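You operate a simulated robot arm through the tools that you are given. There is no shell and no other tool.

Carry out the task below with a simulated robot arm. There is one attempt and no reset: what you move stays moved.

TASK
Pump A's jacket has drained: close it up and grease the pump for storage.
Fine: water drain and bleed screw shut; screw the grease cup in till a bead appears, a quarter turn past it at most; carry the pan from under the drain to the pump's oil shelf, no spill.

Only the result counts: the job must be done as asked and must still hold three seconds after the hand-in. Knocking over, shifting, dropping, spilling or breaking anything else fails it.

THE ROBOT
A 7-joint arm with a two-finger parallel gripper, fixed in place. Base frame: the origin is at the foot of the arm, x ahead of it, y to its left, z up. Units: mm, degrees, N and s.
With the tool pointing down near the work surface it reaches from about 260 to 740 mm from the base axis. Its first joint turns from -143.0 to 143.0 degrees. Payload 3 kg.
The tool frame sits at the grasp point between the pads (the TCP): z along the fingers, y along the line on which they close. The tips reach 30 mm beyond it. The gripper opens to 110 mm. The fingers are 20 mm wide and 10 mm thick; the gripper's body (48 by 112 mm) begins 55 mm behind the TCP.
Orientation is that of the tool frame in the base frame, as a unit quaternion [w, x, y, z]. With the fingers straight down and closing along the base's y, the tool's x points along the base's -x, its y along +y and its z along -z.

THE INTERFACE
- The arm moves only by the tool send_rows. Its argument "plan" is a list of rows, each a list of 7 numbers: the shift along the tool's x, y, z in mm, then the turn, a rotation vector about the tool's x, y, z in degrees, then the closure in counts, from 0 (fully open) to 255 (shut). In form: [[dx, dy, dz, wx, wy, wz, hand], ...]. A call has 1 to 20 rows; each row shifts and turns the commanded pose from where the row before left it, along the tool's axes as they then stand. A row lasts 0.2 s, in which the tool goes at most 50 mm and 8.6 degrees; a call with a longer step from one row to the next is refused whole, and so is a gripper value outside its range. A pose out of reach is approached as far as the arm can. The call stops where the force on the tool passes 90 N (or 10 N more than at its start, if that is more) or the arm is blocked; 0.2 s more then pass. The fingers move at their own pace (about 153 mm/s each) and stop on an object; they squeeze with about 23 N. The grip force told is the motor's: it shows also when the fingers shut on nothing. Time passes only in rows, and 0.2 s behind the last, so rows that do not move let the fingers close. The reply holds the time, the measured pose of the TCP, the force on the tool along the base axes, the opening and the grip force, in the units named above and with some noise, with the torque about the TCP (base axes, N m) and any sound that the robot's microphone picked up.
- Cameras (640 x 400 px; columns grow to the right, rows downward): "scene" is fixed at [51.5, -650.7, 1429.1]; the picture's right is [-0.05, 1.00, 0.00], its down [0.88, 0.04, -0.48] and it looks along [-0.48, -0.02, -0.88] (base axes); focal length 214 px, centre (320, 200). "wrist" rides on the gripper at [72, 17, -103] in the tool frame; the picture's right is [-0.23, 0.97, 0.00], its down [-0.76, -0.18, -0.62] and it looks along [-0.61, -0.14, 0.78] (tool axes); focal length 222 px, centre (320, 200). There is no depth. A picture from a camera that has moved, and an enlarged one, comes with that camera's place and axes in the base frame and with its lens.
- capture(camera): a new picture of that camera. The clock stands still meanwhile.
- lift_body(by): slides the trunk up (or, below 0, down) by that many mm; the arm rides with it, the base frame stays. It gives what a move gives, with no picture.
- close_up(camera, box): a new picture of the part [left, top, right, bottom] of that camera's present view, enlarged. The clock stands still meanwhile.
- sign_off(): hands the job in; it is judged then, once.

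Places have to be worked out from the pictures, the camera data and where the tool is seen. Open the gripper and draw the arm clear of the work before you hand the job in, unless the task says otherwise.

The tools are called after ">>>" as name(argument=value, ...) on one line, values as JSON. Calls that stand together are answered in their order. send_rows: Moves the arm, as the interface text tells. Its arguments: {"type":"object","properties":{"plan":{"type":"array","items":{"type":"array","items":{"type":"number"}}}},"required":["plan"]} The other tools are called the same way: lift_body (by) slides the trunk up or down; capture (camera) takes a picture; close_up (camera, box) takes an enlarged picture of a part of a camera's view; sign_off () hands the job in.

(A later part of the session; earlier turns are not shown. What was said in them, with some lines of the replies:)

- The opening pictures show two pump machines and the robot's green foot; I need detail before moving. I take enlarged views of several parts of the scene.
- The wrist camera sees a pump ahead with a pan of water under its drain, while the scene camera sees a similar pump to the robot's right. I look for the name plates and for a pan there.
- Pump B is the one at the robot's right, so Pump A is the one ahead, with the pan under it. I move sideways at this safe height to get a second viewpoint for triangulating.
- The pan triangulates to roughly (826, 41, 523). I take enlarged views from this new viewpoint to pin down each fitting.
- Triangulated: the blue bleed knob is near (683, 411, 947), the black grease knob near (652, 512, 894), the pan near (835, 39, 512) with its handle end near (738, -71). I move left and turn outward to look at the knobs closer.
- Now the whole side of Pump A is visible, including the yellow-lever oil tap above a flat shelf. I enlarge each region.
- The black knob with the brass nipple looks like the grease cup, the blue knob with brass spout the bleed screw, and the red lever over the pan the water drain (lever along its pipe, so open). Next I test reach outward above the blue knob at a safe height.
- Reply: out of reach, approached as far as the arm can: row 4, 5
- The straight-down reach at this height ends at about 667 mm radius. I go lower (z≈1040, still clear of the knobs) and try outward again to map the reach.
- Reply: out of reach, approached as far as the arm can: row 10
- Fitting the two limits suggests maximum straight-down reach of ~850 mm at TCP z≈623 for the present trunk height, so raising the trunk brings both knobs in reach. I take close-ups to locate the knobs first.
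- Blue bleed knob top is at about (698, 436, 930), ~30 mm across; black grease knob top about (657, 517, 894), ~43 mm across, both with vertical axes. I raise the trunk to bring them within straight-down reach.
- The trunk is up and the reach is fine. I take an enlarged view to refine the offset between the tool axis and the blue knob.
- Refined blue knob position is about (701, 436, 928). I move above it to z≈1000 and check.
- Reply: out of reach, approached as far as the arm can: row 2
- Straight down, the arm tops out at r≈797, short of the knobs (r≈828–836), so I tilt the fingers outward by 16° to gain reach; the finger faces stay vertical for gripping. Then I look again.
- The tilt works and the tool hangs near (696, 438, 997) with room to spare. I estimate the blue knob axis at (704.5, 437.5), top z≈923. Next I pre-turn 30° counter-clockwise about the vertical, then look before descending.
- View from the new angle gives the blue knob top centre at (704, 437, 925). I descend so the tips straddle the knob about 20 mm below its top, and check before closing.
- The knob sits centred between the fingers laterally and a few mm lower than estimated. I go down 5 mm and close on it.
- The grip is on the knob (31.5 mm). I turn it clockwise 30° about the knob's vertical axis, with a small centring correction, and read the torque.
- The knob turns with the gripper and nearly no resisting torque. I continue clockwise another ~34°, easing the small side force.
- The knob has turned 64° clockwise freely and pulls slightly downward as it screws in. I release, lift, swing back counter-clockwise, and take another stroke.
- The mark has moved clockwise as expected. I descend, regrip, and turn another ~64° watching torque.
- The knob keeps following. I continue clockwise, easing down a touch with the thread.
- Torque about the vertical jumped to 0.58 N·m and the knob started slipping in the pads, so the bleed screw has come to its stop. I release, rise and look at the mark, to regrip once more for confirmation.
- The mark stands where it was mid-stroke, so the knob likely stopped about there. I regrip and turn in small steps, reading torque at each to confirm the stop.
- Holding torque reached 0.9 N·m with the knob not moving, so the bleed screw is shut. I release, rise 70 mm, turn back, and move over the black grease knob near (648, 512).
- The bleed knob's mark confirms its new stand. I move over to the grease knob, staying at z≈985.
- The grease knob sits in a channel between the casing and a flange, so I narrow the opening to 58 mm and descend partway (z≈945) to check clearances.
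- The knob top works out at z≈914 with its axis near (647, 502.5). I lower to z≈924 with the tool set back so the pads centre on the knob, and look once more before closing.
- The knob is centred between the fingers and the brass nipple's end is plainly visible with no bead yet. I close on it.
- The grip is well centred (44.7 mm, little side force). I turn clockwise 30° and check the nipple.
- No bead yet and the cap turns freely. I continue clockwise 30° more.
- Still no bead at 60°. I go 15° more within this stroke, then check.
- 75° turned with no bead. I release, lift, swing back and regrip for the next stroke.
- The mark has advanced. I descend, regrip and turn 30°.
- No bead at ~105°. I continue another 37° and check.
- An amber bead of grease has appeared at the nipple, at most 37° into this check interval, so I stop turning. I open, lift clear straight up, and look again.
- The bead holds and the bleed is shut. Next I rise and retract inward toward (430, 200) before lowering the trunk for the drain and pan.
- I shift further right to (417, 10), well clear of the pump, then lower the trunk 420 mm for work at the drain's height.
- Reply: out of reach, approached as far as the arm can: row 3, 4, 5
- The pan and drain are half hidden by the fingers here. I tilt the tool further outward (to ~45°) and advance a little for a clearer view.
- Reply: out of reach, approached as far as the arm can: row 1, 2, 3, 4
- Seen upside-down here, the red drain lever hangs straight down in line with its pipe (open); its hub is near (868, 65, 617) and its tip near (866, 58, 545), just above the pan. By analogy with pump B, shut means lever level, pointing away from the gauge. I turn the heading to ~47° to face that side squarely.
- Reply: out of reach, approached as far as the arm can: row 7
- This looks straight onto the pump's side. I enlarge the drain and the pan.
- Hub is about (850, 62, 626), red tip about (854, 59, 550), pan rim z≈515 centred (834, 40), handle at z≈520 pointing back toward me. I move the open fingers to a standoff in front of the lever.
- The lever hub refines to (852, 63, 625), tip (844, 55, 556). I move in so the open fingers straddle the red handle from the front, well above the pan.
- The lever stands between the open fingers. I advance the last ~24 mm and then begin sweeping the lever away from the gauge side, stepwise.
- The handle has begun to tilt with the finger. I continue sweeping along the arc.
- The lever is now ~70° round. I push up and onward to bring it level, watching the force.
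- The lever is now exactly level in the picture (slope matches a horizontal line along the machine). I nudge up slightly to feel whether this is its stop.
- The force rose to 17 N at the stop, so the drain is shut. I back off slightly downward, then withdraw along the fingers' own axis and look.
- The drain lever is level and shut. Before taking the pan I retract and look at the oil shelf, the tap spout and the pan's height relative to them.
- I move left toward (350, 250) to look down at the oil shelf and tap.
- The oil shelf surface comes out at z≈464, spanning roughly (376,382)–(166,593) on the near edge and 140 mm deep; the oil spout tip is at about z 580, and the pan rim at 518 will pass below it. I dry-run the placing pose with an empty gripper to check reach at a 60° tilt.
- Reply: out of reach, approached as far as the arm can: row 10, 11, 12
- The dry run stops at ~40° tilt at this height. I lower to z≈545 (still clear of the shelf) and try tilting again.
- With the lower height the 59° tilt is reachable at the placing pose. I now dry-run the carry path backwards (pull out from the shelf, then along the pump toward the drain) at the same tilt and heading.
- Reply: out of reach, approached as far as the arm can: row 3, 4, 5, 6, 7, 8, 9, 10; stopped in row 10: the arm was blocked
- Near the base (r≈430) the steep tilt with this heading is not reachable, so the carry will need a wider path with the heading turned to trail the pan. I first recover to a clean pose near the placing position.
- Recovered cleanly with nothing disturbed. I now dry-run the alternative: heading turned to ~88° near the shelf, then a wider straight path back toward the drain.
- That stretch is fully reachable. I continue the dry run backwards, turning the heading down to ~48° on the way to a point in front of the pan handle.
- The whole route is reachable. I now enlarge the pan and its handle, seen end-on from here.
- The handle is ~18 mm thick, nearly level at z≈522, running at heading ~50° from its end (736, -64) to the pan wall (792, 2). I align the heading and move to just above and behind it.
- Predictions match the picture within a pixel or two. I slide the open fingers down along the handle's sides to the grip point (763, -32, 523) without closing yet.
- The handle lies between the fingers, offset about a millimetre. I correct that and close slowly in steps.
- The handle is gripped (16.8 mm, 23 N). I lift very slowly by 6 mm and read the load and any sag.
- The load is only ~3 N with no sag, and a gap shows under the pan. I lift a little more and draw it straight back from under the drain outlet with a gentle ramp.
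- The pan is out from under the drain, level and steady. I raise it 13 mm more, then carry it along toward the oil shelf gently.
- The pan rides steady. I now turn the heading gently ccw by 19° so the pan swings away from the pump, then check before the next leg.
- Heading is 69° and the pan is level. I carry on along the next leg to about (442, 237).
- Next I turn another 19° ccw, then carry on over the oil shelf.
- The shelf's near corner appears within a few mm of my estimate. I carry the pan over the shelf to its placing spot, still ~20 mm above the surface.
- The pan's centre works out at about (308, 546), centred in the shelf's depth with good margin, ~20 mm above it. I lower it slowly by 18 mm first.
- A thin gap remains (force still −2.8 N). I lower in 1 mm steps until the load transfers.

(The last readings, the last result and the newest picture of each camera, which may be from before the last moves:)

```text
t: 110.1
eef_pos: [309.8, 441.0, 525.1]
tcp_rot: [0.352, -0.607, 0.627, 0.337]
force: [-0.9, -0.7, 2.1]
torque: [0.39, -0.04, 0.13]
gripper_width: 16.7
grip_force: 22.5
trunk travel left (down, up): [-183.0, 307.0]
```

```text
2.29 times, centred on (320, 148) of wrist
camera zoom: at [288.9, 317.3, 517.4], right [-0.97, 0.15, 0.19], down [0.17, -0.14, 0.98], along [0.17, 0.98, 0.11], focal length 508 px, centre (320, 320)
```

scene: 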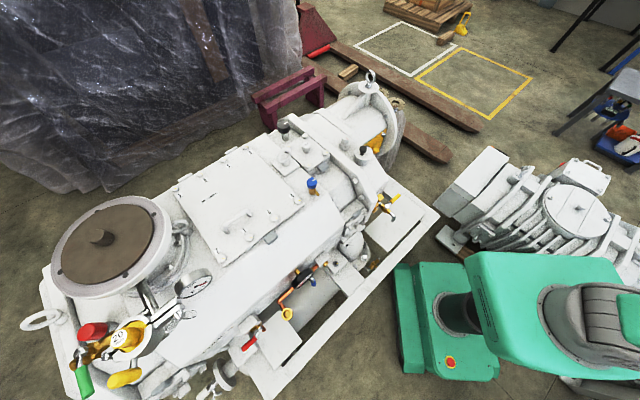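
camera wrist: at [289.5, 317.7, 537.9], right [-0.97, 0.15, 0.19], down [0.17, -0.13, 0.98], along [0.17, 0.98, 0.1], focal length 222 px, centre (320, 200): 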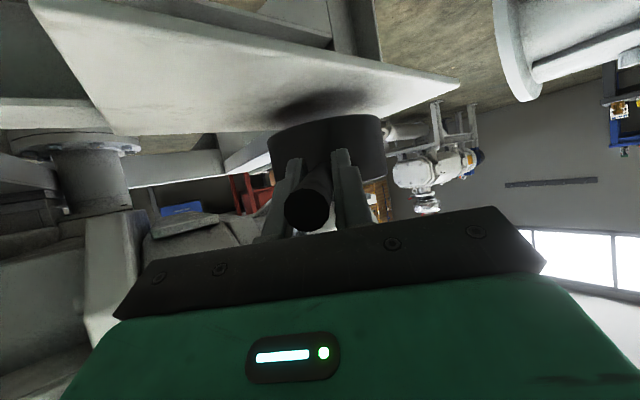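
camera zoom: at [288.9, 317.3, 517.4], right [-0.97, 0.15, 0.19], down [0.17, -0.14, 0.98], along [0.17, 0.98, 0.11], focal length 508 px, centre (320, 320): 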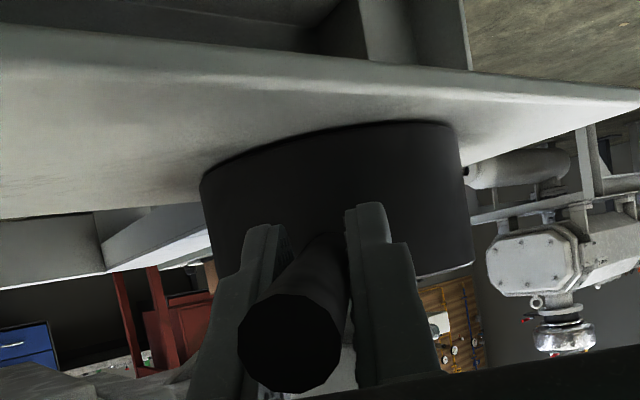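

The load has transferred (+2 N), so the pan stands on the shelf. I open slowly.

>>> send_rows(plan=[[0, 0, 0, 0, 0, 0, 230], [0, 0, 0, 0, 0, 0, 218], [0, 0, 0, 0, 0, 0, 212], [0, 0, 0, 0, 0, 0, 206], [0, 0, 0, 0, 0, 0, 196], [0, 0, 0, 0, 0, 0, 180], [0, 0, 0, 0, 0, 0, 160], [0, 0, 0, 0, 0, 0, 140], [0, 0, 0, 0, 0, 0, 140]])

>>> close_up(camera="wrist", box=[180, 60, 460, 235])

```text
t: 112.1
eef_pos: [309.8, 440.8, 525.0]
tcp_rot: [0.35, -0.609, 0.627, 0.338]
force: [0.8, 0.2, -0.5]
torque: [0.02, 0.0, 0.02]
gripper_width: 49.8
grip_force: 0.2
trunk travel left (down, up): [-183.0, 307.0]
```

```text
2.29 times, centred on (320, 148) of wrist
camera zoom: at [288.8, 317.1, 517.1], right [-0.97, 0.15, 0.19], down [0.17, -0.13, 0.98], along [0.17, 0.98, 0.1], focal length 508 px, centre (320, 320)
```

zoom: 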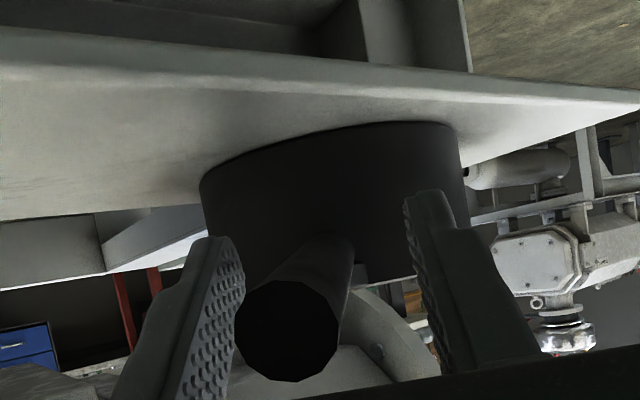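

The pan stands free on the shelf. I rise straight up with fingers astride the handle, easing the tilt as I go, and then check the pan.

>>> send_rows(plan=[[-4.2, 0, -2.6, 0, 0, 0, 140], [-6.8, 0, -4.2, 0, 0, 0, 140], [-8.5, 0, -5.3, 0, 0, 0, 140], [-8.5, 0, -5.3, 0, 0, 0, 140], [-10, 0, -6.5, 0, 3, 0, 140], [-10, 0, -7, 0, 3, 0, 140], [-10, 0, -7.5, 0, 3, 0, 140], [-10, 0, -8, 0, 3, 0, 140], [-10, 0, -8.5, 0, 3, 0, 140], [-10, 0, -9, 0, 3, 0, 140], [-10, 0, -10, 0, 3, 0, 140], [-10, 0, -11, 0, 3, 0, 140]])

>>> capture(camera="wrist")

```text
t: 114.7
eef_pos: [309.7, 447.0, 663.7]
tcp_rot: [0.213, -0.665, 0.686, 0.203]
force: [0.7, 0.3, -0.7]
torque: [0.04, -0.01, -0.04]
gripper_width: 49.8
grip_force: 0.0
trunk travel left (down, up): [-183.0, 307.0]
```

```text
taken
camera wrist: at [288.5, 330.8, 707.5], right [-0.97, 0.22, 0.12], down [0.18, 0.27, 0.94], along [0.17, 0.94, -0.3], focal length 222 px, centre (320, 200)
```

wrist: 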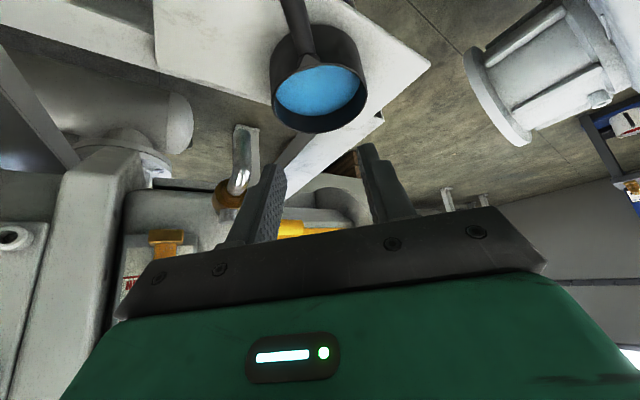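

The pan sits on the shelf with its water. I back away upward and inward to get a top view and verify its footing.

>>> send_rows(plan=[[0, 0, -30, 0, 5, 0, 140], [0, 0, -30, 0, 5, 0, 140], [15, 0, -30, 0, 5, 0, 140], [25, 0, -20, 0, 5, 0, 140], [25, 0, -20, 0, 0, 0, 140], [25, 0, -20, 0, 0, 0, 140]])

>>> capture(camera="wrist")

```text
t: 116.1
eef_pos: [303.5, 298.4, 771.5]
tcp_rot: [0.089, -0.691, 0.712, 0.084]
force: [0.4, 0.2, -0.4]
torque: [-0.02, 0.03, 0.01]
gripper_width: 49.3
grip_force: 0.1
trunk travel left (down, up): [-183.0, 307.0]
```

```text
taken
camera wrist: at [283.3, 205.5, 853.2], right [-0.97, 0.25, 0.05], down [0.19, 0.58, 0.79], along [0.17, 0.77, -0.61], focal length 222 px, centre (320, 200)
```

wrist: 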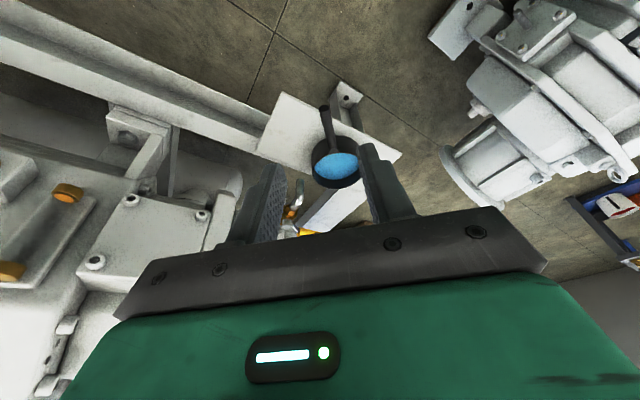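

>>> close_up(camera="wrist", box=[240, 70, 420, 200])

```text
3.08 times, centred on (330, 135) of wrist
camera zoom: at [283.3, 205.5, 853.2], right [-0.97, 0.25, 0.05], down [0.19, 0.58, 0.79], along [0.17, 0.77, -0.61], focal length 684 px, centre (289, 400)
```

zoom: 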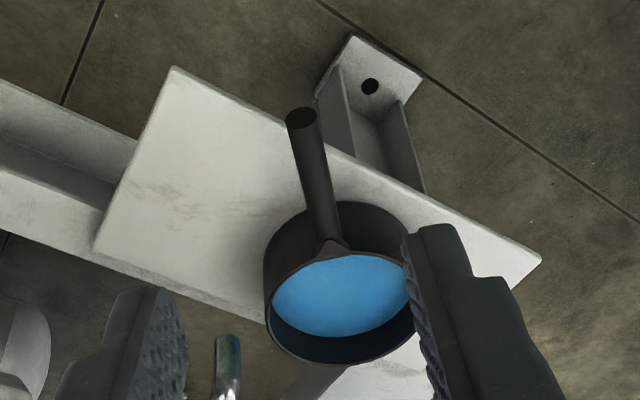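

Seen from above, the pan stands wholly on the shelf, roughly centred, with its water inside. I back further away to a clear pose, open the gripper, and take a last look at the drain side.

>>> send_rows(plan=[[0, 0, -30, 0, 0, 8, 0], [0, 0, -30, 0, 0, 8, 0], [0, -20, -20, 0, 0, 8, 0], [0, -30, 0, 0, 0, 8, 0], [0, -30, 0, 0, 0, 8, 0], [0, -30, 0, 0, 0, 0, 0], [0, -30, 0, 0, 0, 0, 0], [0, -30, 0, 0, 0, 0, 0], [0, -30, 0, 0, 0, 0, 0]])

>>> capture(camera="wrist")

>>> capture(camera="scene")

```text
t: 118.1
eef_pos: [464.4, 170.2, 823.0]
tcp_rot: [0.056, -0.405, 0.906, 0.111]
force: [-0.5, -0.2, 0.6]
torque: [-0.01, -0.04, 0.02]
gripper_width: 110.1
grip_force: 0.2
trunk travel left (down, up): [-183.0, 307.0]
```

```text
taken
camera wrist: at [401.9, 103.6, 911.6], right [-0.57, 0.8, 0.19], down [0.63, 0.28, 0.72], along [0.52, 0.54, -0.66], focal length 222 px, centre (320, 200)
```

wrist: 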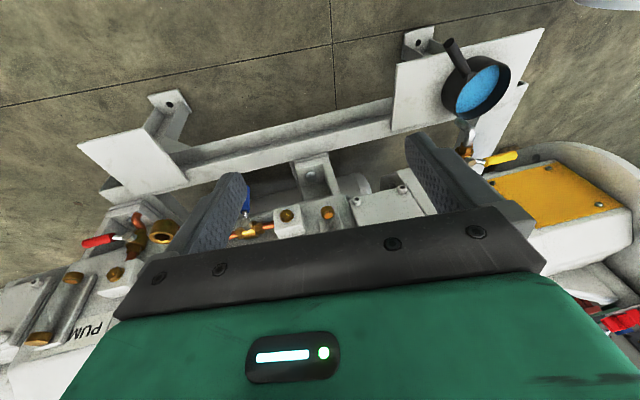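

```text
taken
```

scene: 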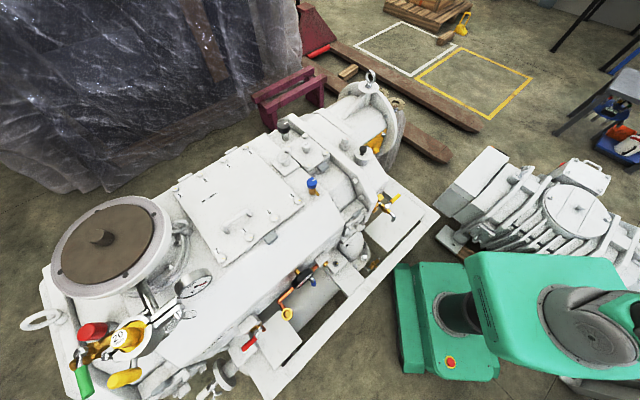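

Shelf, drain and frame look right. I enlarge the drain, the name plate and the pan for a final check.

>>> close_up(camera="wrist", box=[60, 190, 188, 350])

>>> close_up(camera="wrist", box=[370, 20, 562, 140])

>>> close_up(camera="wrist", box=[70, 80, 230, 180])

```text
2.50 times, centred on (124, 270) of wrist
camera zoom: at [401.9, 103.6, 911.6], right [-0.57, 0.8, 0.19], down [0.63, 0.28, 0.72], along [0.52, 0.54, -0.66], focal length 555 px, centre (810, 25)
```

zoom: 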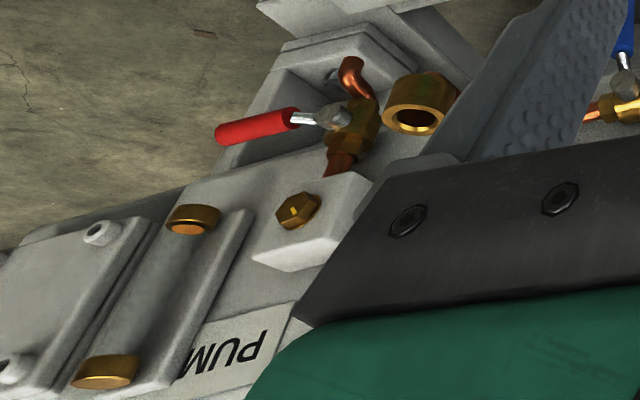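

```text
3.33 times, centred on (466, 80) of wrist
camera zoom: at [401.9, 103.6, 911.6], right [-0.57, 0.8, 0.19], down [0.63, 0.28, 0.72], along [0.52, 0.54, -0.66], focal length 740 px, centre (-167, 600)
```

zoom: 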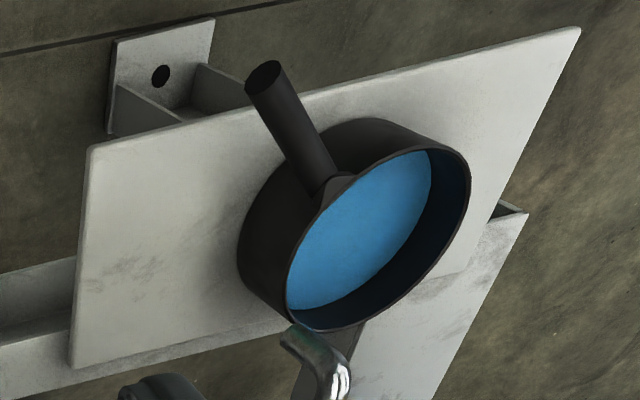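

```text
4.00 times, centred on (150, 130) of wrist
camera zoom: at [401.9, 103.6, 911.6], right [-0.57, 0.8, 0.19], down [0.63, 0.28, 0.72], along [0.52, 0.54, -0.66], focal length 888 px, centre (1000, 480)
```

zoom: 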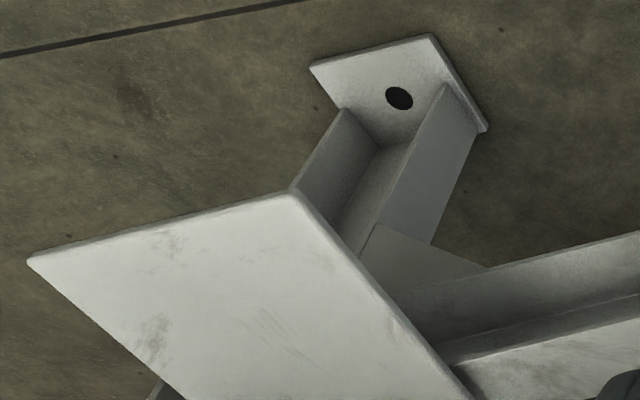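

The drain lever is level, the water shelf is dry, and the pan stands full on the oil shelf. The bleed screw is at its stop and the grease bead was showing when I last looked. The gripper is open and clear, so I hand the job in.

>>> sign_off()

```text
The job is handed in.
```

Pump A is closed up and greased. The job is handed in, but I haven't seen a verdict.

- **Bleed screw:** I turned the blue knob clockwise until it stopped. It held against 0.9 N·m without moving.
- **Grease cup:** I screwed the black cap in and checked the nipple at each pause. The bead appeared within the last 37°, so it is less than a quarter turn past, and I stopped there. It was still showing when I moved off.
- **Water drain:** The red lever was hanging in line with its pipe (open). I swung it level, and it came up against its stop at about 17 N. Pump B's lever sits the same way.
- **Pan:** I drew it out from under the drain, carried it level and set it on the oil shelf. It stands fully on the shelf, roughly centred, with its water in it. No water showed on either shelf.

I never saw the letter on this pump's name plate; only "PUM" was in view. I took it as Pump A because the other pump is marked "PUMP B" and this one had the pan under its drain.

The gripper is open and the arm is clear of the pump.
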